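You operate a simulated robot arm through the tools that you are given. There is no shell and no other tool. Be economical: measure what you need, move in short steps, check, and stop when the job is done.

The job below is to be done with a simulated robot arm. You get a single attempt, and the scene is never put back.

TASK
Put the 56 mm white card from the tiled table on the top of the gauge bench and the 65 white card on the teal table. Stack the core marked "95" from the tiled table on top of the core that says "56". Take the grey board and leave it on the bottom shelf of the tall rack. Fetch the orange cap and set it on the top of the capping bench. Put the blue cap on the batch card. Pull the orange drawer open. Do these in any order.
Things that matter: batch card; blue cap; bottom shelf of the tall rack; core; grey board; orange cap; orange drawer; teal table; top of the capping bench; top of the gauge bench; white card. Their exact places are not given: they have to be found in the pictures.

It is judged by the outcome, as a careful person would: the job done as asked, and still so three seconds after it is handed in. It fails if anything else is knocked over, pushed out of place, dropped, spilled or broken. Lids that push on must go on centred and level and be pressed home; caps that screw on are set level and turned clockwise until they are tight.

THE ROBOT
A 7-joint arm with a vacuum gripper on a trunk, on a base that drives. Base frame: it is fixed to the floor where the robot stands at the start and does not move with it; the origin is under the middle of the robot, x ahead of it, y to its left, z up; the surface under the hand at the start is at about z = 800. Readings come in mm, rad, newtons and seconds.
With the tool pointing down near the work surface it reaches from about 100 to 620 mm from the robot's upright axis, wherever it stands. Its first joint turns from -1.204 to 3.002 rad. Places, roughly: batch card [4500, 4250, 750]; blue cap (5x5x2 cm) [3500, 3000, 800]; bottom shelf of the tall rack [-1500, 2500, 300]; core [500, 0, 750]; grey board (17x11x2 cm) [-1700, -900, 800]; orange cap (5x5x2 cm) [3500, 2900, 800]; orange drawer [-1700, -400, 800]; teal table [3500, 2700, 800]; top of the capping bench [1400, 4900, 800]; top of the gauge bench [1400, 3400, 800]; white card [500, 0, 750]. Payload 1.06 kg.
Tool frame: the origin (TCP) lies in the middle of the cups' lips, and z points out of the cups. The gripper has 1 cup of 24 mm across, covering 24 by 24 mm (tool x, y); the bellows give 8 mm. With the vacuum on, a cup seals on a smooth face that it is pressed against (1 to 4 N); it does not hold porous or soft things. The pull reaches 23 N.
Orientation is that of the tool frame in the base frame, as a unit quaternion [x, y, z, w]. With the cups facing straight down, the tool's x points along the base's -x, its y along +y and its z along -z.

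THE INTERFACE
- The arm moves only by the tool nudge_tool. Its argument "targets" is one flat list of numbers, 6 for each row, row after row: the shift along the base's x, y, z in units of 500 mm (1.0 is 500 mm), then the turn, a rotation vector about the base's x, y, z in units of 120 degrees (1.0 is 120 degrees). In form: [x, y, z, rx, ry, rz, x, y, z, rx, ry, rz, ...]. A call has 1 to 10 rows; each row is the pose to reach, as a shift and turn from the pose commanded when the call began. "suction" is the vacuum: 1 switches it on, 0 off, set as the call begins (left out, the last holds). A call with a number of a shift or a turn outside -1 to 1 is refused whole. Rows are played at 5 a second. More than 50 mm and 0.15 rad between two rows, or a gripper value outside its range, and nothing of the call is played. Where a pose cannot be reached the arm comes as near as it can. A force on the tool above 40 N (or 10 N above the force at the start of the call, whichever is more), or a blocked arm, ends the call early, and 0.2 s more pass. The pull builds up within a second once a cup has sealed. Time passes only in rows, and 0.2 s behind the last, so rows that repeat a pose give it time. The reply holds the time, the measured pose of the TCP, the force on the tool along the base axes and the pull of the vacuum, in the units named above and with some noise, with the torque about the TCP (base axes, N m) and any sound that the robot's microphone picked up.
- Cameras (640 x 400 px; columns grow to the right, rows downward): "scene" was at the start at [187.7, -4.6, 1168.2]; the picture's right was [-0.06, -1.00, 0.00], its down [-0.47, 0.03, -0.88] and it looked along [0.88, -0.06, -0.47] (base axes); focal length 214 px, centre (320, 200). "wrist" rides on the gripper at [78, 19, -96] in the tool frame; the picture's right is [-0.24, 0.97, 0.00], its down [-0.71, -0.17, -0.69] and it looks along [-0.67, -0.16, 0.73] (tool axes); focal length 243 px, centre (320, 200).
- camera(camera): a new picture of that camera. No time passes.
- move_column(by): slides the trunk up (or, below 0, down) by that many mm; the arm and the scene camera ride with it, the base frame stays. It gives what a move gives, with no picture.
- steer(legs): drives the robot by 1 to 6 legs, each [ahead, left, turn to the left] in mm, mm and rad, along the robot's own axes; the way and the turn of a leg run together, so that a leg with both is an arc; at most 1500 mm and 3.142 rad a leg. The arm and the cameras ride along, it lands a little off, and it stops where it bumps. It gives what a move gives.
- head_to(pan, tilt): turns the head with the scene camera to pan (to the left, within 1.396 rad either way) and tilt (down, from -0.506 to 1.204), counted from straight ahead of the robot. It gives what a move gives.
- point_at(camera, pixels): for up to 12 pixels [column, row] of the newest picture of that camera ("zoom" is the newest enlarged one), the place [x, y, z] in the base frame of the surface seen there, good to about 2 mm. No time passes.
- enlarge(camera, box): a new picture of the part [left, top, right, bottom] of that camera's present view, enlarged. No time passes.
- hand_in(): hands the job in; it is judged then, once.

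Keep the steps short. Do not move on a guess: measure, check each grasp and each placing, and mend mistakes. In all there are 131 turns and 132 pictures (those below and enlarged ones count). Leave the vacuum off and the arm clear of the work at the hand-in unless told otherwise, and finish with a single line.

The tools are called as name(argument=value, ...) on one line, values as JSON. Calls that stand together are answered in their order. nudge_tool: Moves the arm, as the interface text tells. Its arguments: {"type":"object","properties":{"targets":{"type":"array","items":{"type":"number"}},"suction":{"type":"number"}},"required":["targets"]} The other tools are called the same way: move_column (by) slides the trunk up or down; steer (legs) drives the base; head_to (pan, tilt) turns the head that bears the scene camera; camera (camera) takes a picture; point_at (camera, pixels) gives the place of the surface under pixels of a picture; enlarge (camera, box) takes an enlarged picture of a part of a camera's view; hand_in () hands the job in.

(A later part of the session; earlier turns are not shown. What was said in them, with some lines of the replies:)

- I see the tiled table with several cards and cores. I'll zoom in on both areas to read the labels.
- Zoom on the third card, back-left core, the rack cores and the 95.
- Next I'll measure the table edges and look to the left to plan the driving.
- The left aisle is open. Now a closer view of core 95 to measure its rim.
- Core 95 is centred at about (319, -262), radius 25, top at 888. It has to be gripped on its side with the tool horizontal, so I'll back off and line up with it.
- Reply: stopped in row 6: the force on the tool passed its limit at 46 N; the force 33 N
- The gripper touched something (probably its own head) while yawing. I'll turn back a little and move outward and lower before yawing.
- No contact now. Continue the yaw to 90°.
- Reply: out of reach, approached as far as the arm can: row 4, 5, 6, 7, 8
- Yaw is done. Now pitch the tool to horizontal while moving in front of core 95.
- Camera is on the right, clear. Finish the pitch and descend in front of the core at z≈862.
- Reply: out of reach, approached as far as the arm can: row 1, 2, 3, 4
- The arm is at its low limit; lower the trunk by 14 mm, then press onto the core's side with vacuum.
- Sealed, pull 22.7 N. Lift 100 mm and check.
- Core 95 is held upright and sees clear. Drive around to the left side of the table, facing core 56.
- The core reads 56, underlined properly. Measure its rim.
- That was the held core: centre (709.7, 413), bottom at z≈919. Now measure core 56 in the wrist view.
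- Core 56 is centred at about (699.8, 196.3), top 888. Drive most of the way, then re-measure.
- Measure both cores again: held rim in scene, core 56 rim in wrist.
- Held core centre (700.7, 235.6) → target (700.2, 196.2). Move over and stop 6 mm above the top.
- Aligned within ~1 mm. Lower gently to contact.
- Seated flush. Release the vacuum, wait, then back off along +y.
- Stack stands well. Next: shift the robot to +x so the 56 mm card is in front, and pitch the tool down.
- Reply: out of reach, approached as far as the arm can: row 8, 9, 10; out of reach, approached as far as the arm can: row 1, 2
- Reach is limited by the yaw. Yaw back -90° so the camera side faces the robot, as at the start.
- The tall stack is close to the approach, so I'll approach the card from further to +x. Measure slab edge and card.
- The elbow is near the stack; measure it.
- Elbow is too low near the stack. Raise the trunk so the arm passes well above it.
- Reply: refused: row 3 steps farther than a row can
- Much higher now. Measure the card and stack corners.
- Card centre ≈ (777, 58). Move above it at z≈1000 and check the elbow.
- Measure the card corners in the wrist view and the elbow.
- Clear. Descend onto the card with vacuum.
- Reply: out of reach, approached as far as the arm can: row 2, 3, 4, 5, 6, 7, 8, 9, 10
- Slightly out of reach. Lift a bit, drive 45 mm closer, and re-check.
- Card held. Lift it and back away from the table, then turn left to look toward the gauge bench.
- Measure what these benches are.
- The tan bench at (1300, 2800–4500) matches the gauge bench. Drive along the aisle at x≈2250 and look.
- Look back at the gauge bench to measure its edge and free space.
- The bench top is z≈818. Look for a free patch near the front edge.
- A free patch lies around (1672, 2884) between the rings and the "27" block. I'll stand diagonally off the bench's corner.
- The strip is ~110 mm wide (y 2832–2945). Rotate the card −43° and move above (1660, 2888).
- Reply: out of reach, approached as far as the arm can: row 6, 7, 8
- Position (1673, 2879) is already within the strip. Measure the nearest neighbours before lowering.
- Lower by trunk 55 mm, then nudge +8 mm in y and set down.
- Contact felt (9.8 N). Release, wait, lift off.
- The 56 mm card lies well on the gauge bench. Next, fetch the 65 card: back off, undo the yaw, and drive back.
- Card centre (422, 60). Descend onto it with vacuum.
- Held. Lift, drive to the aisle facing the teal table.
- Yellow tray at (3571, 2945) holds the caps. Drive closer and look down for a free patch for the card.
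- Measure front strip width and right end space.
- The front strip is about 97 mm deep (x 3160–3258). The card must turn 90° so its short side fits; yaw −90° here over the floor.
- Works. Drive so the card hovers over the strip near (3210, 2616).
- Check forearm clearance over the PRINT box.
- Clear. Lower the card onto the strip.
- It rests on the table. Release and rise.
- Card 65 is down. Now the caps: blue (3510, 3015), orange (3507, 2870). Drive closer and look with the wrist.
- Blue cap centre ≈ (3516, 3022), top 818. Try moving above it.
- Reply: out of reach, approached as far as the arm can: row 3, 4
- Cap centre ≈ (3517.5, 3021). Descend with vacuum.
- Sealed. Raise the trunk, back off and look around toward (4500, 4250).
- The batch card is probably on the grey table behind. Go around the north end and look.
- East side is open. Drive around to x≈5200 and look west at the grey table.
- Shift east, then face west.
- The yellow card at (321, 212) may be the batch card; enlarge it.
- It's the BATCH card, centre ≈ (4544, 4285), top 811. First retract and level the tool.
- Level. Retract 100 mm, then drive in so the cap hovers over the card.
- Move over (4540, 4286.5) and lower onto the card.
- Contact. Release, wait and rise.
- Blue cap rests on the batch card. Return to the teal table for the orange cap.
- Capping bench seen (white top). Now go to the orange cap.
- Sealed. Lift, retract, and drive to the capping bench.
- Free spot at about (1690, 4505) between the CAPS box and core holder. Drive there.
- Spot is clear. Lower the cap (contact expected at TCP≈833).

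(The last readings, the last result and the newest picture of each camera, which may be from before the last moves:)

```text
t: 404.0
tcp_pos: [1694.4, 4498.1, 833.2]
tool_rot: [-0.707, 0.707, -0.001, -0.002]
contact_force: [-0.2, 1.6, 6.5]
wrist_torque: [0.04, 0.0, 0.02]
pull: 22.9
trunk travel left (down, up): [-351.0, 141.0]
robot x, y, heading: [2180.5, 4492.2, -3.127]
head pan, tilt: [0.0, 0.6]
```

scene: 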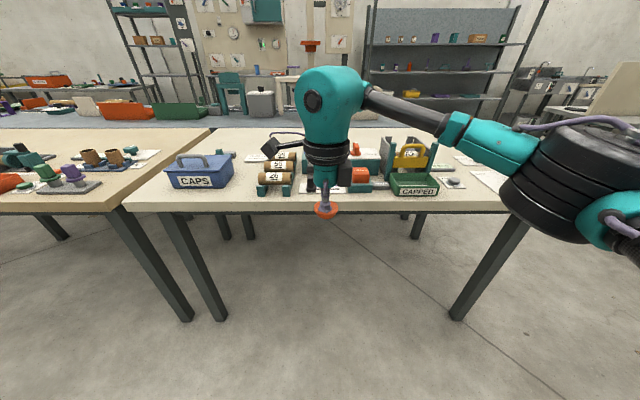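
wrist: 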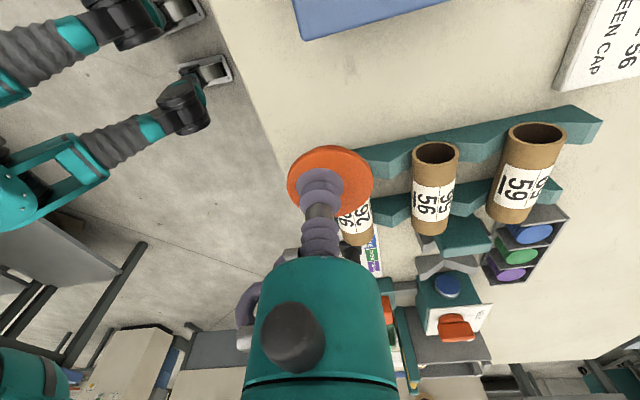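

nudge_tool(targets=[0, 0, 0.001, 0, 0, 0, 0, 0, 0.001, 0, 0, 0, 0, 0, 0.001, 0, 0, 0, 0, 0, 0.001, 0, 0, 0, 0, 0, 0.01, 0, 0, 0, 0, 0, 0.05, 0, 0, 0, 0, 0, 0.14, 0, 0, 0, 0, 0, 0.24, 0, 0, 0], suction=0)

camera(camera="scene")

```text
t: 405.8
tcp_pos: [1694.1, 4495.8, 950.9]
tool_rot: [0.707, -0.707, 0.0, 0.001]
contact_force: [0.1, -0.2, 0.6]
wrist_torque: [0.0, -0.02, 0.0]
pull: 0.0
trunk travel left (down, up): [-351.0, 141.0]
robot x, y, heading: [2179.1, 4490.8, -3.128]
head pan, tilt: [0.0, 0.6]
```

```text
41 pictures are left
```

scene: 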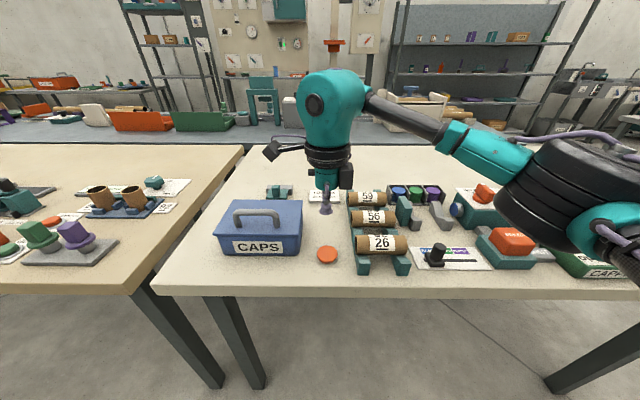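

Orange cap is placed. Next the drawer and board in the southwest: drive back through the aisle.

steer(legs=[[-270, 0, -0.013], [0, 1500, 0], [0, 1500, 0], [0, 640, 0], [1500, 0, 0], [1200, 0, 0]])

head_to(pan=0.5, tilt=0.35)

camera(camera="scene")

point_at(camera="scene", pixels=[[320, 250], [200, 240], [100, 230], [400, 250], [100, 300], [320, 200], [220, 200], [150, 200], [60, 200], [560, 200]])

```text
t: 452.0
tcp_pos: [-607.6, 705.8, 950.4]
tool_rot: [0.716, -0.698, 0.001, 0.0]
contact_force: [0.3, 0.2, -1.0]
wrist_torque: [-0.02, 0.02, -0.02]
pull: 0.2
trunk travel left (down, up): [-351.0, 141.0]
robot x, y, heading: [-121.7, 713.7, -3.104]
head pan, tilt: [0.0, 0.6]
```

```text
t: 452.9
tcp_pos: [-606.6, 704.9, 950.9]
tool_rot: [0.716, -0.698, 0.001, 0.001]
contact_force: [0.4, 0.0, 0.1]
wrist_torque: [-0.02, -0.03, -0.03]
pull: 0.1
trunk travel left (down, up): [-351.0, 141.0]
robot x, y, heading: [-117.0, 713.8, -3.099]
head pan, tilt: [0.499, 0.351]
```

```text
40 pictures are left
```

scene: 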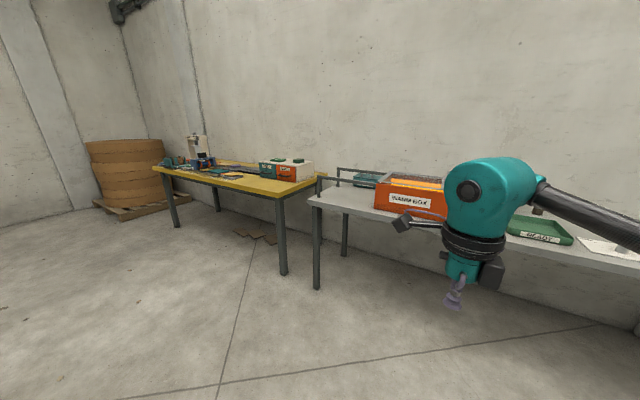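

```text
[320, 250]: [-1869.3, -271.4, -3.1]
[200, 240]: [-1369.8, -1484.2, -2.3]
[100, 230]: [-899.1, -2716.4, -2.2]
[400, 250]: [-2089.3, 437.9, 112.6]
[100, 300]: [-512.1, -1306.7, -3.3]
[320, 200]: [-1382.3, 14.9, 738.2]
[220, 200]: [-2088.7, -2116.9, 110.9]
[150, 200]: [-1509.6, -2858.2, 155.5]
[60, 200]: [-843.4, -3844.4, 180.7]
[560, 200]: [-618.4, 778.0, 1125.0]
```

enlarge(camera="scene", box=[140, 120, 350, 220])

point_at(camera="scene", pixels=[[265, 172], [283, 175], [305, 170], [240, 178], [280, 190], [222, 178], [232, 175], [270, 160], [200, 160], [300, 182]])

```text
3.05 times, centred on (245, 170) of scene
```

zoom: 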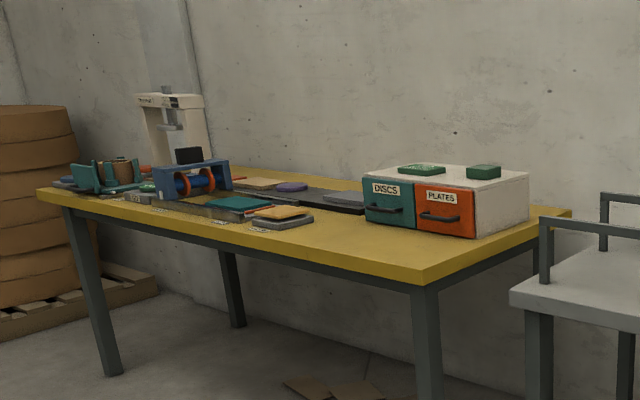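

```text
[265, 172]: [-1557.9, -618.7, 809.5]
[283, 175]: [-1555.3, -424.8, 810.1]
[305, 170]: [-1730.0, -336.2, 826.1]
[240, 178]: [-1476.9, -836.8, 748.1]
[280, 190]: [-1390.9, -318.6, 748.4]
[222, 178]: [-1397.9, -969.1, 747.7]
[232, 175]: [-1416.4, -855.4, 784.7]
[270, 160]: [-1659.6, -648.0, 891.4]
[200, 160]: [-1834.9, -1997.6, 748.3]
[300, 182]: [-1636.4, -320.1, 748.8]
```

The PLATES drawer is the orange one at y≈-430, front x≈-1557. Drive closer and look.

steer(legs=[[0, 1150, -0.04], [620, 0, 0]])

head_to(pan=0.1, tilt=0.45)

camera(camera="scene")

```text
t: 466.6
tcp_pos: [-1206.4, -446.7, 951.2]
tool_rot: [-0.696, 0.718, -0.001, -0.001]
contact_force: [-0.2, 0.4, -0.4]
wrist_torque: [-0.01, 0.02, 0.02]
pull: 0.1
trunk travel left (down, up): [-351.0, 141.0]
robot x, y, heading: [-721.0, -468.9, 3.13]
head pan, tilt: [0.499, 0.351]
```

```text
t: 467.5
tcp_pos: [-1205.3, -446.2, 949.6]
tool_rot: [-0.697, 0.718, -0.001, 0.0]
contact_force: [0.0, 0.1, 0.3]
wrist_torque: [-0.01, 0.01, -0.02]
pull: 0.0
trunk travel left (down, up): [-351.0, 141.0]
robot x, y, heading: [-721.7, -465.5, 3.122]
head pan, tilt: [0.099, 0.45]
```

```text
38 pictures are left
```

scene: 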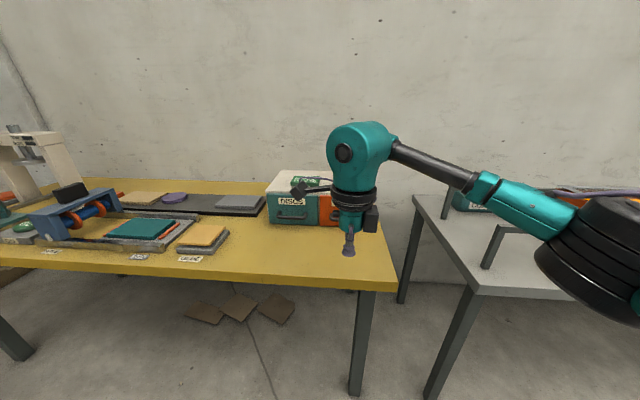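

enlarge(camera="scene", box=[250, 160, 390, 250])

enlarge(camera="scene", box=[60, 170, 270, 280])

point_at(camera="zoom", pixels=[[550, 95], [490, 90], [620, 90], [480, 115], [430, 190], [350, 100], [470, 110], [590, 115], [410, 250], [440, 230]])

```text
4.44 times, centred on (320, 205) of scene
```

zoom: 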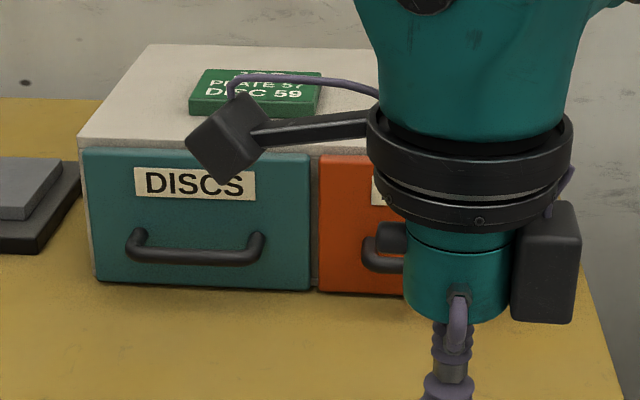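

```text
3.05 times, centred on (165, 225) of scene
```

zoom: 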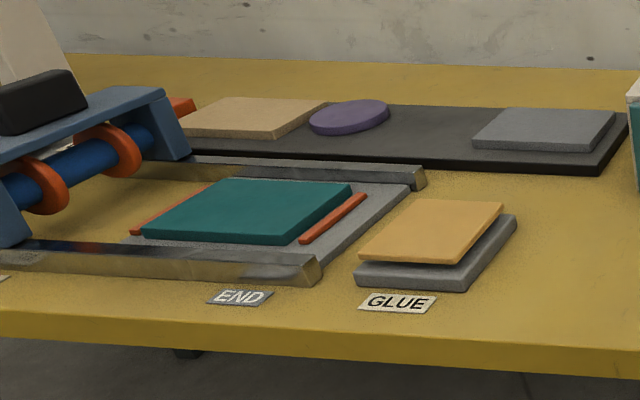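

```text
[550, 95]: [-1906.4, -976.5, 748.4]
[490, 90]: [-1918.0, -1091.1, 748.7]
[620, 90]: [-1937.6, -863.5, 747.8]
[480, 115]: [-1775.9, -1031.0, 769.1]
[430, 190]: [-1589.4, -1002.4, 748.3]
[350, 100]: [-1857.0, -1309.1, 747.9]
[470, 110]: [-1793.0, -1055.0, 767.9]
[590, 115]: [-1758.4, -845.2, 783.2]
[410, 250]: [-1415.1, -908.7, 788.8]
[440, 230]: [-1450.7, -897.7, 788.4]
```

Grey board is at about (-1765, -900, 785); the orange drawer has a PLATES label to suck on. Pitch the tool horizontal toward −x.

nudge_tool(targets=[0.01, 0, 0, 0, 0.068, 0, 0.02, 0, 0, 0, 0.136, 0, 0.04, 0, 0, 0, 0.204, 0, 0.06, 0, 0, 0, 0.272, 0, 0.07, 0, 0, 0, 0.34, 0, 0.08, 0, 0, 0, 0.408, 0, 0.08, 0, 0, 0, 0.476, 0, 0.08, 0, 0, 0, 0.544, 0, 0.08, 0, 0, 0, 0.612, 0, 0.08, 0, 0, 0, 0.68, 0])

nudge_tool(targets=[0, 0, 0, 0, 0.035, 0, 0, 0, 0, 0, 0.07, 0])

camera(camera="scene")

camera(camera="wrist")

```text
t: 469.7
tcp_pos: [-1166.7, -447.9, 950.4]
tool_rot: [-0.527, 0.542, 0.456, -0.47]
contact_force: [-0.6, 0.6, 0.1]
wrist_torque: [-0.01, -0.03, 0.03]
pull: 0.1
trunk travel left (down, up): [-351.0, 141.0]
robot x, y, heading: [-723.0, -465.2, 3.127]
head pan, tilt: [0.099, 0.45]
```

```text
t: 470.3
tcp_pos: [-1166.1, -446.7, 951.5]
tool_rot: [0.492, -0.507, -0.492, 0.509]
contact_force: [0.3, 0.3, -0.6]
wrist_torque: [-0.02, 0.0, -0.01]
pull: 0.0
trunk travel left (down, up): [-351.0, 141.0]
robot x, y, heading: [-723.0, -464.0, 3.13]
head pan, tilt: [0.099, 0.45]
```

```text
35 pictures are left
```

scene: 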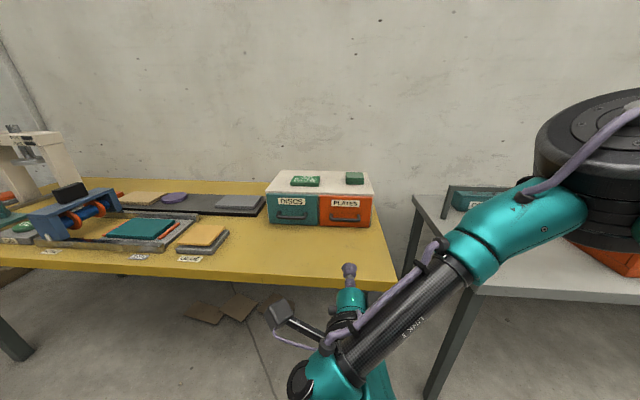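

```text
34 pictures are left
```

wrist: 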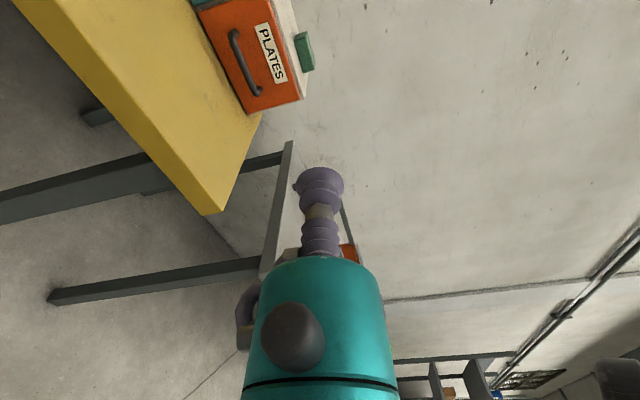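

Now the drawer is clearly visible; enlarge and measure it, plus the table edge and grey board.

enlarge(camera="scene", box=[200, 165, 400, 290])

point_at(camera="zoom", pixels=[[465, 120], [500, 120], [430, 120], [470, 153], [390, 130], [530, 140], [140, 120], [70, 115], [195, 115], [140, 98], [130, 130], [300, 330]])

point_at(camera="scene", pixels=[[150, 265], [300, 273], [390, 275], [345, 197], [345, 222], [322, 210], [368, 210]])

```text
3.20 times, centred on (300, 228) of scene
```

zoom: 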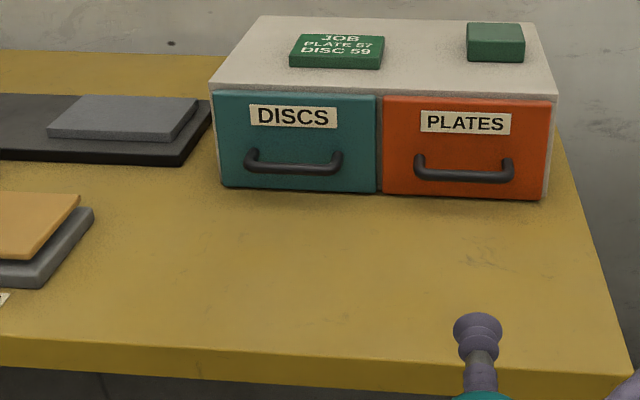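

```text
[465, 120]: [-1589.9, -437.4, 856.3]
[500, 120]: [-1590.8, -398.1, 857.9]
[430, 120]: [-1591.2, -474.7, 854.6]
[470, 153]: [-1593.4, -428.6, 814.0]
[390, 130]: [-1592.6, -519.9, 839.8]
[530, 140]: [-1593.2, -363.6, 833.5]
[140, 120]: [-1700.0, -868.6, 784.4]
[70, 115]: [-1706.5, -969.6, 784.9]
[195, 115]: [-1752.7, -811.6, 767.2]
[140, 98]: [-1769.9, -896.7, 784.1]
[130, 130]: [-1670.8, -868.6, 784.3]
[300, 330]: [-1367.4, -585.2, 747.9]
```

```text
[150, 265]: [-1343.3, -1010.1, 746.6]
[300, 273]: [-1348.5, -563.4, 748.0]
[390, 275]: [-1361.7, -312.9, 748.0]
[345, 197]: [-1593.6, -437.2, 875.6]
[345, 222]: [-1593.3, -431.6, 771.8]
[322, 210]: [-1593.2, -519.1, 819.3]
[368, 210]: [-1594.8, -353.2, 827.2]
```

Label centre at (-1590.5, -437, 856). Drive up so the cup is ~100 mm in front of it, then lower.

steer(legs=[[320, -10, 0]])

nudge_tool(targets=[0, 0, -0.08, 0, 0, 0, 0, 0, -0.16, 0, 0, 0, 0, 0, -0.19, 0, 0, 0])

camera(camera="wrist")

point_at(camera="wrist", pixels=[[320, 100], [300, 100], [340, 120], [280, 120], [360, 100], [320, 60], [320, 140]])

```text
t: 472.5
tcp_pos: [-1489.4, -432.8, 951.8]
tool_rot: [0.493, -0.507, -0.491, 0.509]
contact_force: [-0.3, -0.4, 0.2]
wrist_torque: [0.01, -0.01, 0.01]
pull: 0.0
trunk travel left (down, up): [-351.0, 141.0]
robot x, y, heading: [-1042.6, -455.4, 3.129]
head pan, tilt: [0.099, 0.45]
```

```text
t: 473.3
tcp_pos: [-1489.1, -432.7, 853.8]
tool_rot: [0.494, -0.507, -0.491, 0.509]
contact_force: [-0.1, 0.4, 0.9]
wrist_torque: [-0.01, 0.02, -0.01]
pull: 0.1
trunk travel left (down, up): [-351.0, 141.0]
robot x, y, heading: [-1046.2, -450.7, 3.128]
head pan, tilt: [0.099, 0.45]
```

```text
32 pictures are left
```

wrist: 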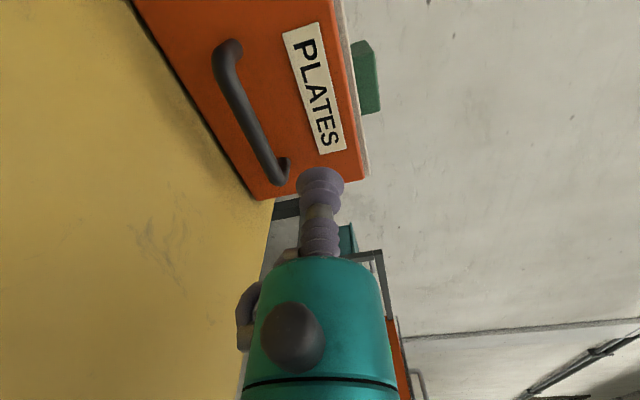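

```text
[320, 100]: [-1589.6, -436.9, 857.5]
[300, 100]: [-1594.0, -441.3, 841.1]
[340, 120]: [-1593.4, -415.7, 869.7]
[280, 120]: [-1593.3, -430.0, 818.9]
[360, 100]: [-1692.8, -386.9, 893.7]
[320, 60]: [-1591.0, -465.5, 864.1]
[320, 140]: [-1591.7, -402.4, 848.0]
```

Aligned. Advance with vacuum to seal on the label.

nudge_tool(targets=[-0.09, -0.008, 0.006, 0, 0, 0, -0.17, -0.008, 0.006, 0, 0, 0, -0.195, -0.008, 0.006, 0, 0, 0, -0.203, -0.008, 0.006, 0, 0, 0, -0.208, -0.008, 0.006, 0, 0, 0, -0.208, -0.008, 0.006, 0, 0, 0, -0.208, -0.008, 0.006, 0, 0, 0, -0.208, -0.008, 0.006, 0, 0, 0], suction=1)

```text
t: 475.1
tcp_pos: [-1593.9, -436.6, 858.3]
tool_rot: [0.494, -0.506, -0.492, 0.508]
contact_force: [5.9, 4.6, -1.3]
wrist_torque: [0.11, 0.04, -0.02]
pull: 22.9
trunk travel left (down, up): [-351.0, 141.0]
robot x, y, heading: [-1045.1, -448.1, 3.129]
head pan, tilt: [0.099, 0.45]
```

Sealed. Pull slowly along +x.

nudge_tool(targets=[0.012, 0, 0, 0, 0, 0, 0.03, 0, 0, 0, 0, 0, 0.05, 0, 0, 0, 0, 0, 0.07, 0, 0, 0, 0, 0, 0.1, 0, 0, 0, 0, 0, 0.13, 0, 0, 0, 0, 0, 0.16, 0, 0, 0, 0, 0])

camera(camera="scene")

```text
t: 476.7
tcp_pos: [-1513.6, -437.2, 858.8]
tool_rot: [0.493, -0.507, -0.491, 0.508]
contact_force: [0.8, 9.4, 2.8]
wrist_torque: [-0.07, -0.01, 0.03]
pull: 22.9
trunk travel left (down, up): [-351.0, 141.0]
robot x, y, heading: [-1044.2, -448.7, 3.13]
head pan, tilt: [0.099, 0.45]
```

```text
31 pictures are left
```

scene: 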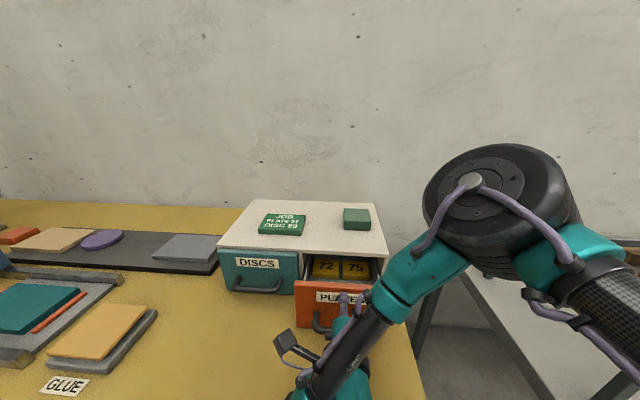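

The drawer is opening (80 mm). Pull further.

nudge_tool(targets=[0.02, 0.004, 0, 0, 0, 0, 0.05, 0.006, 0, 0, 0, 0, 0.08, 0.008, 0, 0, 0, 0, 0.11, 0.008, 0, 0, 0, 0, 0.14, 0.008, 0, 0, 0, 0])

camera(camera="scene")

```text
t: 477.9
tcp_pos: [-1456.6, -433.7, 862.1]
tool_rot: [-0.496, 0.508, 0.49, -0.506]
contact_force: [-0.3, -2.5, -10.4]
wrist_torque: [-0.01, 0.13, 0.0]
pull: 23.1
out of reach, approached as far as the arm can: row 5
trunk travel left (down, up): [-351.0, 141.0]
robot x, y, heading: [-1044.5, -450.9, 3.132]
head pan, tilt: [0.099, 0.45]
```

```text
30 pictures are left
```

scene: 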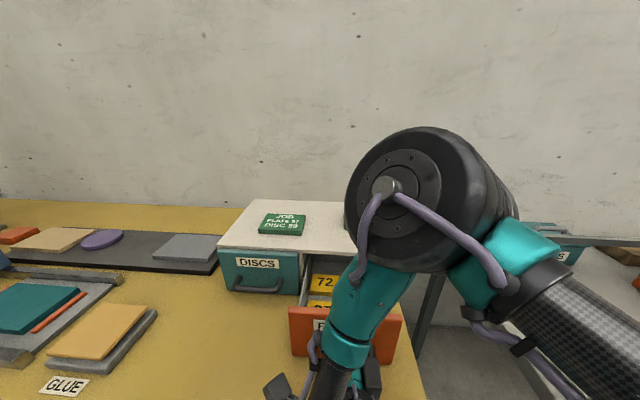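

Open by ~137 mm. Drive back 35 mm to open a bit further, checking.

steer(legs=[[-35, 0, 0]])

nudge_tool(targets=[0, 0, -0.006, 0, 0, 0, 0, 0, -0.006, 0, 0, 0])

camera(camera="wrist")

```text
t: 478.7
tcp_pos: [-1420.9, -433.1, 863.1]
tool_rot: [0.494, -0.506, -0.492, 0.508]
contact_force: [0.9, 2.9, 3.1]
wrist_torque: [0.18, 0.04, -0.01]
pull: 22.6
trunk travel left (down, up): [-351.0, 141.0]
robot x, y, heading: [-1007.9, -453.4, 3.127]
head pan, tilt: [0.099, 0.45]
```

```text
t: 479.3
tcp_pos: [-1423.2, -434.2, 861.8]
tool_rot: [0.494, -0.506, -0.492, 0.508]
contact_force: [-1.3, -0.3, 9.8]
wrist_torque: [-0.03, -0.03, -0.02]
pull: 23.0
trunk travel left (down, up): [-351.0, 141.0]
robot x, y, heading: [-1008.4, -453.7, 3.127]
head pan, tilt: [0.099, 0.45]
```

```text
29 pictures are left
```

wrist: 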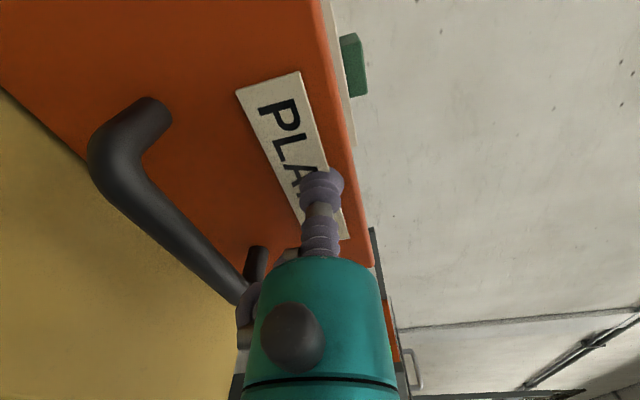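

Drawer is out ~170 mm. Release and back away.

nudge_tool(targets=[0, 0, 0.004, 0, 0, 0, 0, 0, 0.004, 0, 0, 0, 0, 0, 0.004, 0, 0, 0, 0, 0, 0.004, 0, 0, 0, 0, 0, 0.004, 0, 0, 0], suction=0)

steer(legs=[[-250, 0, 0]])

camera(camera="scene")

point_at(camera="scene", pixels=[[340, 225], [300, 220], [240, 205], [240, 212], [215, 210], [262, 212], [345, 260]])

```text
t: 480.5
tcp_pos: [-1421.5, -433.8, 861.1]
tool_rot: [0.494, -0.506, -0.492, 0.508]
contact_force: [-0.5, -0.3, 0.9]
wrist_torque: [-0.01, -0.01, 0.01]
pull: 0.0
trunk travel left (down, up): [-351.0, 141.0]
robot x, y, heading: [-1006.9, -453.0, 3.129]
head pan, tilt: [0.099, 0.45]
```

```text
t: 482.3
tcp_pos: [-1175.3, -437.0, 862.1]
tool_rot: [0.494, -0.506, -0.492, 0.507]
contact_force: [0.3, -0.4, 0.5]
wrist_torque: [0.02, -0.02, 0.0]
pull: 0.0
trunk travel left (down, up): [-351.0, 141.0]
robot x, y, heading: [-765.2, -452.4, 3.129]
head pan, tilt: [0.099, 0.45]
```

```text
28 pictures are left
```

scene: 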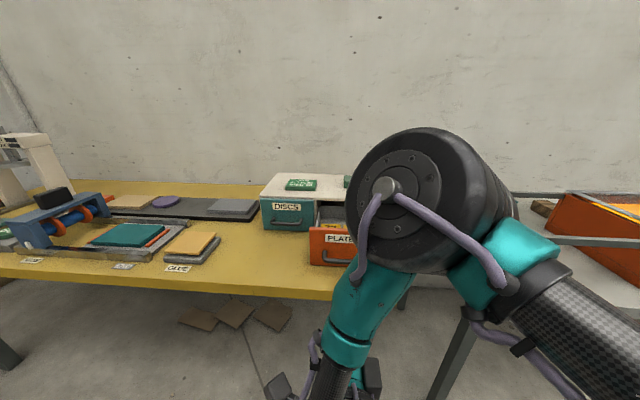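

```text
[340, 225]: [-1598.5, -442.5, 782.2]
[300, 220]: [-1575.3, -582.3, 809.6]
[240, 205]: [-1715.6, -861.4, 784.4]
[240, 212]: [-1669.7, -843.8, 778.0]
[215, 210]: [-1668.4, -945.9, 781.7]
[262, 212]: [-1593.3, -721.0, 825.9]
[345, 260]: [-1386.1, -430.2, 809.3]
```

Drawer is open. Now pitch the tool back down, and move in front of the grey board.

nudge_tool(targets=[0, 0, 0.03, 0, -0.068, 0, 0, 0, 0.06, 0, -0.136, 0, 0, 0, 0.09, 0, -0.204, 0, 0, 0, 0.12, 0, -0.272, 0, 0, 0, 0.14, 0, -0.34, 0, 0, 0, 0.16, 0, -0.408, 0, 0, 0, 0.16, 0, -0.476, 0, 0, 0, 0.16, 0, -0.544, 0, 0, 0, 0.16, 0, -0.612, 0, 0, 0, 0.16, 0, -0.68, 0])

nudge_tool(targets=[0, 0, 0, 0, -0.035, 0, 0, 0, 0, 0, -0.07, 0])

steer(legs=[[0, 445, 0.012], [290, 0, 0]])

head_to(pan=0.05, tilt=0.65)

camera(camera="scene")

```text
t: 484.5
tcp_pos: [-1177.4, -437.1, 941.9]
tool_rot: [-0.695, 0.715, 0.048, -0.051]
contact_force: [0.2, -0.4, 0.9]
wrist_torque: [-0.02, -0.02, 0.01]
pull: 0.0
trunk travel left (down, up): [-351.0, 141.0]
robot x, y, heading: [-762.4, -453.3, 3.131]
head pan, tilt: [0.099, 0.45]
```

```text
t: 485.1
tcp_pos: [-1176.7, -436.6, 942.4]
tool_rot: [-0.698, 0.716, -0.002, -0.001]
contact_force: [-0.1, 0.9, 0.1]
wrist_torque: [-0.03, -0.02, 0.02]
pull: 0.0
trunk travel left (down, up): [-351.0, 141.0]
robot x, y, heading: [-763.1, -456.9, 3.122]
head pan, tilt: [0.099, 0.45]
```

```text
t: 491.2
tcp_pos: [-1466.3, -888.8, 942.4]
tool_rot: [-0.702, 0.712, -0.002, -0.001]
contact_force: [0.0, 0.9, 0.1]
wrist_torque: [-0.03, -0.01, 0.01]
pull: 0.1
trunk travel left (down, up): [-351.0, 141.0]
robot x, y, heading: [-1053.8, -899.6, -3.134]
head pan, tilt: [0.099, 0.45]
```

```text
t: 491.9
tcp_pos: [-1465.5, -889.4, 942.7]
tool_rot: [-0.703, 0.711, -0.002, 0.0]
contact_force: [-0.9, -1.0, -0.9]
wrist_torque: [-0.01, 0.03, 0.01]
pull: 0.1
trunk travel left (down, up): [-351.0, 141.0]
robot x, y, heading: [-1052.0, -899.9, -3.143]
head pan, tilt: [0.051, 0.649]
```

```text
27 pictures are left
```

scene: 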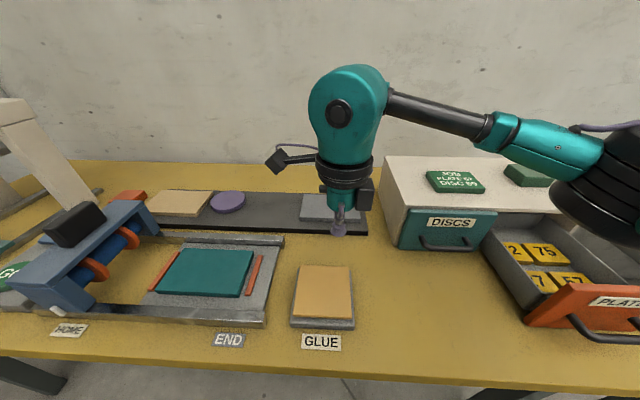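

Move 40 mm closer, then extend over the board.

steer(legs=[[40, 0, 0]])

nudge_tool(targets=[-0.08, 0, -0.02, 0, 0, 0, -0.16, 0, -0.05, 0, 0, 0, -0.24, 0, -0.08, 0, 0, 0, -0.3, 0, -0.12, 0, 0, 0, -0.34, 0, -0.18, 0, 0, 0, -0.34, 0, -0.22, 0, 0, 0])

camera(camera="scene")

camera(camera="wrist")

```text
t: 492.8
tcp_pos: [-1505.6, -889.3, 941.8]
tool_rot: [-0.703, 0.712, -0.002, 0.0]
contact_force: [0.2, -0.7, 0.7]
wrist_torque: [-0.03, -0.04, -0.01]
pull: 0.0
trunk travel left (down, up): [-351.0, 141.0]
robot x, y, heading: [-1091.3, -899.9, -3.138]
head pan, tilt: [0.051, 0.649]
```

```text
t: 494.2
tcp_pos: [-1677.6, -888.1, 833.9]
tool_rot: [-0.702, 0.712, -0.001, 0.001]
contact_force: [0.7, 0.4, 0.5]
wrist_torque: [0.02, 0.02, 0.03]
pull: 0.1
trunk travel left (down, up): [-351.0, 141.0]
robot x, y, heading: [-1090.5, -898.4, -3.141]
head pan, tilt: [0.051, 0.649]
```

```text
26 pictures are left
```

scene: 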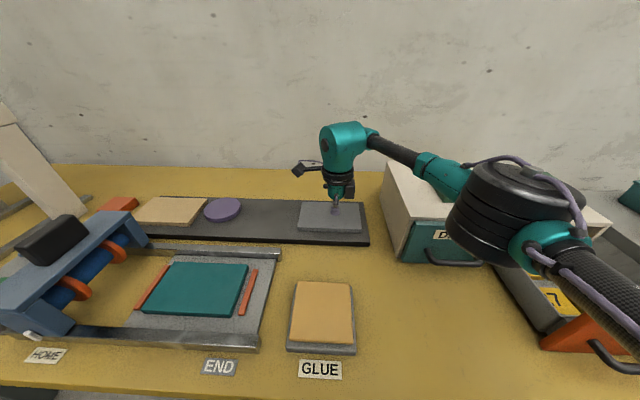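

```text
25 pictures are left
```

wrist: 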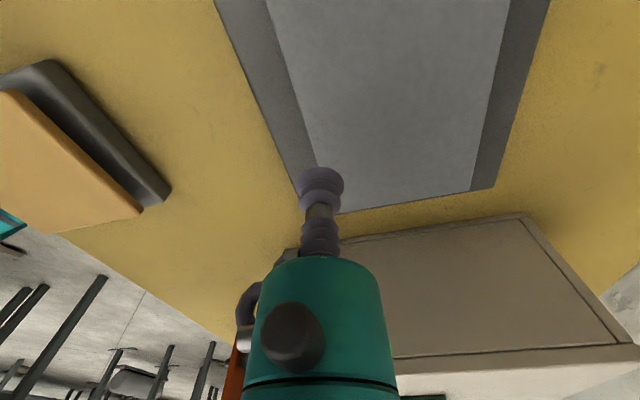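

point_at(camera="scene", pixels=[[301, 226], [360, 229], [304, 203], [356, 206], [325, 222], [440, 225], [470, 250], [500, 260], [410, 165]])

point_at(camera="wrist", pixels=[[320, 160], [470, 185], [400, 100], [285, 50], [500, 40]])

```text
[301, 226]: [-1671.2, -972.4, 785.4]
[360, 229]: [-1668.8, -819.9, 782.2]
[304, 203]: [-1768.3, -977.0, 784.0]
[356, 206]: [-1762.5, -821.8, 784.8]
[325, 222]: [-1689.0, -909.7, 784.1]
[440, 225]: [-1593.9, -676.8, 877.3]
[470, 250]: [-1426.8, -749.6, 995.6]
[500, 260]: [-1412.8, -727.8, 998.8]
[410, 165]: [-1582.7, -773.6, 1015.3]
```

```text
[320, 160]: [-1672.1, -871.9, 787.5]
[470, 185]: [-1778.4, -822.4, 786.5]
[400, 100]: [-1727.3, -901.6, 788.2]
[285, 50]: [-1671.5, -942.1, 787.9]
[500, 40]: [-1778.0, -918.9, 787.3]
```

Board centre (-1722, -900), top 785. Descend at (-1708, -899) with vacuum.

nudge_tool(targets=[-0.03, -0.022, -0.03, 0, 0, 0, -0.061, -0.022, -0.06, 0, 0, 0, -0.061, -0.022, -0.085, 0, 0, 0, -0.061, -0.022, -0.097, 0, 0, 0, -0.061, -0.022, -0.103, 0, 0, 0, -0.061, -0.022, -0.103, 0, 0, 0, -0.061, -0.022, -0.103, 0, 0, 0, -0.061, -0.022, -0.103, 0, 0, 0], suction=1)

```text
t: 496.0
tcp_pos: [-1702.2, -898.5, 781.6]
tool_rot: [-0.702, 0.712, 0.0, -0.002]
contact_force: [-7.9, 0.8, 18.5]
wrist_torque: [0.03, -0.09, 0.02]
pull: 23.3
out of reach, approached as far as the arm can: row 3, 4, 5, 6, 7, 8
trunk travel left (down, up): [-351.0, 141.0]
robot x, y, heading: [-1095.0, -900.5, -3.144]
head pan, tilt: [0.051, 0.649]
```

Sealed. Lift slowly and retract.

nudge_tool(targets=[0.004, 0, 0.02, 0, 0, 0, 0.004, 0, 0.07, 0, 0, 0, 0.01, 0, 0.14, 0, 0, 0, 0.05, 0, 0.2, 0, 0, 0, 0.12, 0, 0.25, 0, 0, 0, 0.2, 0, 0.29, 0, 0, 0, 0.28, 0, 0.31, 0, 0, 0])

camera(camera="scene")

```text
t: 497.6
tcp_pos: [-1560.6, -895.9, 936.6]
tool_rot: [-0.702, 0.713, -0.002, -0.001]
contact_force: [-0.1, -0.3, -0.5]
wrist_torque: [0.0, -0.05, -0.01]
pull: 23.3
trunk travel left (down, up): [-351.0, 141.0]
robot x, y, heading: [-1091.9, -901.7, -3.141]
head pan, tilt: [0.051, 0.649]
```

```text
24 pictures are left
```

scene: 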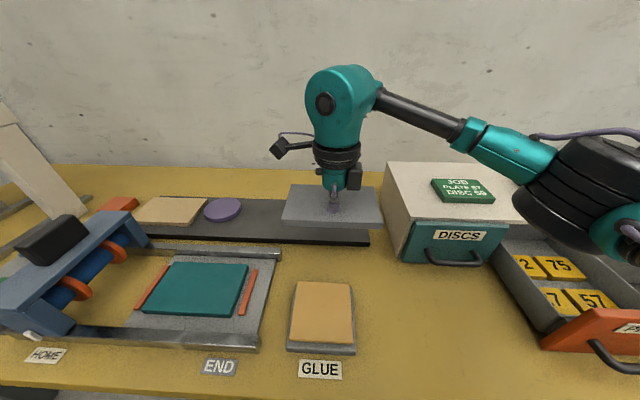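

Board is held level. Back off and drive north toward the tall rack.

steer(legs=[[-420, 0, 0], [0, -1500, 0], [0, -500, 0]])

head_to(pan=-0.9, tilt=0.25)

camera(camera="scene")

point_at(camera="scene", pixels=[[100, 250], [200, 240], [250, 220], [300, 250], [350, 220], [400, 200], [450, 220], [150, 200], [60, 200], [300, 180]])

```text
t: 517.5
tcp_pos: [-1203.9, 1069.8, 936.4]
tool_rot: [0.719, -0.695, 0.002, 0.0]
contact_force: [-0.5, -0.1, -1.3]
wrist_torque: [0.0, -0.04, 0.02]
pull: 22.6
trunk travel left (down, up): [-351.0, 141.0]
robot x, y, heading: [-735.3, 1090.1, -3.092]
head pan, tilt: [0.051, 0.649]
```

```text
t: 518.7
tcp_pos: [-1203.6, 1070.8, 936.6]
tool_rot: [0.72, -0.694, 0.002, 0.001]
contact_force: [-0.1, -0.3, -1.0]
wrist_torque: [0.01, -0.01, 0.0]
pull: 22.8
trunk travel left (down, up): [-351.0, 141.0]
robot x, y, heading: [-735.9, 1089.1, -3.096]
head pan, tilt: [-0.901, 0.25]
```

```text
23 pictures are left
```

scene: 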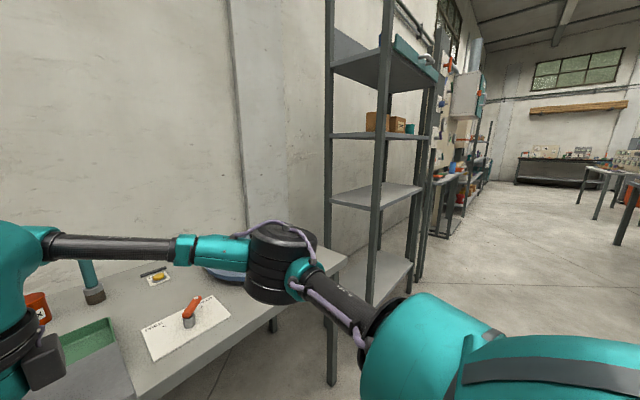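

```text
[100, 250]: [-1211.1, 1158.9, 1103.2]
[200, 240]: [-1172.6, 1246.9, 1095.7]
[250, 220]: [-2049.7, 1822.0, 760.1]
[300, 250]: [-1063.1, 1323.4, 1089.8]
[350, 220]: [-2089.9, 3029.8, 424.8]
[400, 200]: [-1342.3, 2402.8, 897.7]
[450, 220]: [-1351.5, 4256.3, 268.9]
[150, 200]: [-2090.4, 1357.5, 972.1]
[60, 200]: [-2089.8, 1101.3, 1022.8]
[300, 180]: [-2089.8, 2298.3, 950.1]
```

steer(legs=[[-200, 0, -0.045], [0, -1250, 0]])

head_to(pan=0.0, tilt=0.45)

camera(camera="scene")

point_at(camera="scene", pixels=[[320, 280], [260, 280], [400, 280], [320, 300], [320, 250], [320, 220], [320, 180], [320, 330], [250, 220], [400, 220]])

```text
t: 531.1
tcp_pos: [-1016.7, 2345.8, 936.8]
tool_rot: [0.71, -0.705, 0.002, 0.001]
contact_force: [1.4, 0.8, -0.6]
wrist_torque: [0.01, -0.03, -0.01]
pull: 22.9
trunk travel left (down, up): [-351.0, 141.0]
robot x, y, heading: [-548.6, 2352.9, -3.126]
head pan, tilt: [-0.901, 0.25]
```

```text
t: 532.4
tcp_pos: [-1017.4, 2346.9, 937.8]
tool_rot: [0.709, -0.705, 0.002, 0.001]
contact_force: [-0.5, 0.5, -0.5]
wrist_torque: [0.01, 0.0, 0.01]
pull: 23.3
trunk travel left (down, up): [-351.0, 141.0]
robot x, y, heading: [-546.1, 2350.2, -3.125]
head pan, tilt: [0.0, 0.45]
```

```text
22 pictures are left
```

scene: 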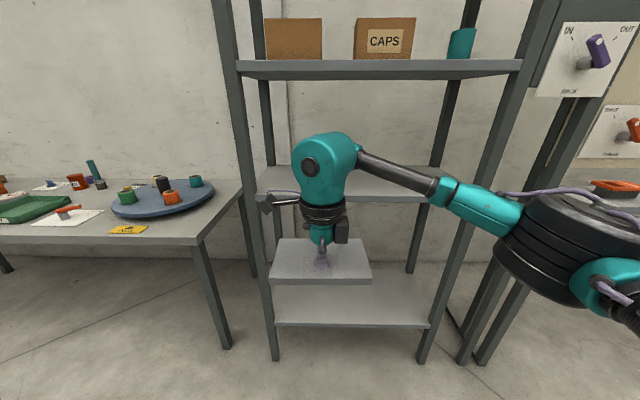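

```text
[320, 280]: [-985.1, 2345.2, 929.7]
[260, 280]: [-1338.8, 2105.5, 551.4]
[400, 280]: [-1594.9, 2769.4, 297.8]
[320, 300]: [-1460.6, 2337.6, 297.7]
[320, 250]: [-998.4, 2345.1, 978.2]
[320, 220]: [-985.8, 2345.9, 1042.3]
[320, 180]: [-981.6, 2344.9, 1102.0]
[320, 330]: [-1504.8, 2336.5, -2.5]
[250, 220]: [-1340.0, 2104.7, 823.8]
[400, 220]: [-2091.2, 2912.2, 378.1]
```

Bottom shelf at z≈298, next shelf ≈ 890: enough room. Lower the trunk fully and the arm outside the rack.

move_column(by=-345)

nudge_tool(targets=[0, 0, -0.08, 0, 0, 0, 0, 0, -0.16, 0, 0, 0, 0, 0, -0.24, 0, 0, 0, 0, 0, -0.32, 0, 0, 0, 0, 0, -0.4, 0, 0, 0, 0, 0, -0.45, 0, 0, 0])

head_to(pan=0.0, tilt=0.4)

camera(camera="scene")

```text
t: 535.7
tcp_pos: [-1017.7, 2346.6, 591.6]
tool_rot: [0.709, -0.705, 0.002, 0.0]
contact_force: [-0.7, -0.1, 0.0]
wrist_torque: [-0.03, -0.06, 0.0]
pull: 22.8
trunk travel left (down, up): [-6.0, 486.0]
robot x, y, heading: [-545.9, 2349.8, -3.127]
head pan, tilt: [0.0, 0.45]
```

```text
t: 537.1
tcp_pos: [-1015.6, 2346.4, 366.2]
tool_rot: [0.71, -0.704, 0.001, 0.001]
contact_force: [-0.4, 0.4, -1.2]
wrist_torque: [0.01, 0.01, -0.01]
pull: 23.3
trunk travel left (down, up): [-6.0, 486.0]
robot x, y, heading: [-547.1, 2355.1, -3.121]
head pan, tilt: [0.0, 0.45]
```

```text
t: 537.8
tcp_pos: [-1015.7, 2346.2, 368.6]
tool_rot: [0.709, -0.705, 0.002, 0.001]
contact_force: [0.2, -0.2, -1.0]
wrist_torque: [0.0, -0.03, -0.03]
pull: 22.9
trunk travel left (down, up): [-6.0, 486.0]
robot x, y, heading: [-547.6, 2352.2, -3.12]
head pan, tilt: [0.0, 0.4]
```

```text
21 pictures are left
```

scene: 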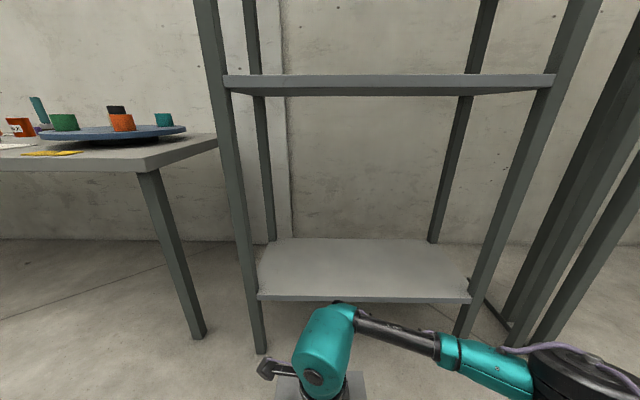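

point_at(camera="scene", pixels=[[262, 293], [466, 295], [265, 250], [430, 245], [400, 92], [345, 270], [570, 360], [330, 320], [490, 350], [545, 365]])

```text
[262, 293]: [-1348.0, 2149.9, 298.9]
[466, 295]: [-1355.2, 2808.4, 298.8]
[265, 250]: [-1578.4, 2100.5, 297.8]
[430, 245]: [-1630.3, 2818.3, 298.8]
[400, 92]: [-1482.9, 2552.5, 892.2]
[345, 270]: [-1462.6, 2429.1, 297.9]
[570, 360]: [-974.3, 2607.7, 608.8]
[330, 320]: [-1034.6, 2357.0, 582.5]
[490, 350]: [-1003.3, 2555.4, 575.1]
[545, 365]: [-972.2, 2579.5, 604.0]
```

Drive in 410 mm so the board is over the shelf.

steer(legs=[[410, 0, -0.02]])

nudge_tool(targets=[0, 0, -0.03, 0, 0, 0, 0, 0, -0.055, 0, 0, 0, 0, 0, -0.065, 0, 0, 0])

camera(camera="wrist")

camera(camera="scene")

```text
t: 540.3
tcp_pos: [-1425.8, 2349.0, 366.4]
tool_rot: [-0.703, 0.712, -0.001, -0.001]
contact_force: [-0.6, -0.9, -1.1]
wrist_torque: [-0.02, -0.03, 0.01]
pull: 23.0
trunk travel left (down, up): [-6.0, 486.0]
robot x, y, heading: [-958.9, 2344.7, -3.139]
head pan, tilt: [0.0, 0.4]
```

```text
t: 541.1
tcp_pos: [-1425.6, 2349.5, 334.4]
tool_rot: [-0.703, 0.712, -0.003, 0.0]
contact_force: [1.2, -0.2, -1.2]
wrist_torque: [0.03, -0.01, 0.01]
pull: 23.2
trunk travel left (down, up): [-6.0, 486.0]
robot x, y, heading: [-958.9, 2346.0, -3.141]
head pan, tilt: [0.0, 0.4]
```

```text
20 pictures are left
```

wrist: 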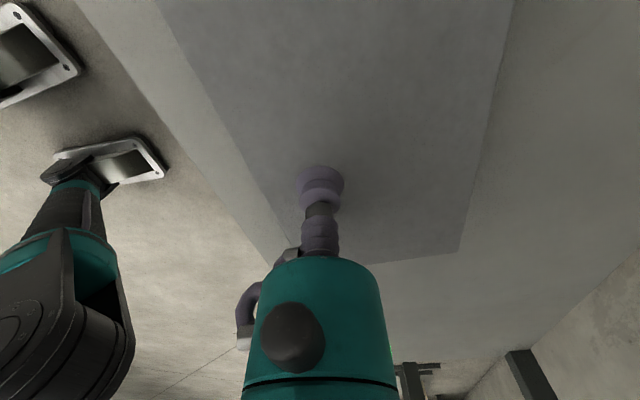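

```text
19 pictures are left
```

scene: 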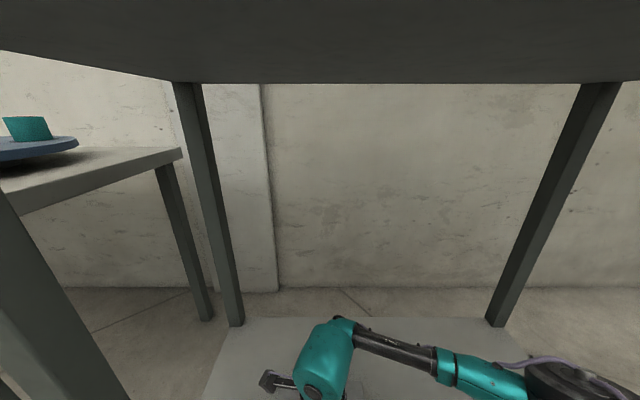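

Board is over the shelf. Lower gently to contact (TCP ≈ 314).

nudge_tool(targets=[0, 0, -0.02, 0, 0, 0, 0, 0, -0.03, 0, 0, 0, 0, 0, -0.037, 0, 0, 0, 0, 0, -0.04, 0, 0, 0])

```text
t: 542.1
tcp_pos: [-1425.5, 2349.5, 315.9]
tool_rot: [-0.703, 0.711, -0.002, -0.001]
contact_force: [5.5, 4.0, 14.8]
wrist_torque: [0.02, 0.05, -0.01]
pull: 22.2
trunk travel left (down, up): [-6.0, 486.0]
robot x, y, heading: [-953.9, 2347.9, -3.133]
head pan, tilt: [0.0, 0.4]
```

Contact (14.8 N). Release, wait, rise a bit, then back out.

nudge_tool(targets=[0, 0, 0.006, 0, 0, 0, 0, 0, 0.006, 0, 0, 0, 0, 0, 0.006, 0, 0, 0, 0, 0, 0.006, 0, 0, 0, 0, 0, 0.015, 0, 0, 0, 0, 0, 0.06, 0, 0, 0, 0, 0, 0.12, 0, 0, 0], suction=0)

steer(legs=[[-450, 0, 0]])

camera(camera="scene")

```text
t: 543.7
tcp_pos: [-1425.6, 2350.5, 374.4]
tool_rot: [-0.703, 0.711, -0.001, 0.0]
contact_force: [0.2, -1.0, 0.7]
wrist_torque: [0.02, 0.02, -0.01]
pull: 0.0
trunk travel left (down, up): [-6.0, 486.0]
robot x, y, heading: [-957.2, 2347.5, -3.136]
head pan, tilt: [0.0, 0.4]
```

```text
t: 546.4
tcp_pos: [-974.3, 2352.8, 375.6]
tool_rot: [-0.701, 0.713, -0.002, 0.0]
contact_force: [0.5, 0.9, -0.5]
wrist_torque: [0.03, 0.0, 0.0]
pull: 0.0
trunk travel left (down, up): [-6.0, 486.0]
robot x, y, heading: [-504.0, 2347.1, 3.135]
head pan, tilt: [0.0, 0.4]
```

```text
18 pictures are left
```

scene: 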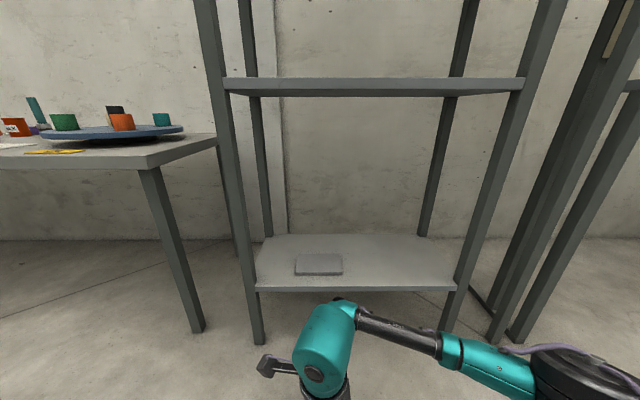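

The board rests on the bottom shelf, the vacuum is off and the arm is clear. Every item has been placed and checked, so I'm handing in.

hand_in()

```text
The job is handed in.
```

Everything you asked for is done and the job is handed in: both cards, the stacked core, the grey board and both caps are in place, and the orange drawer is open by about 170 mm.
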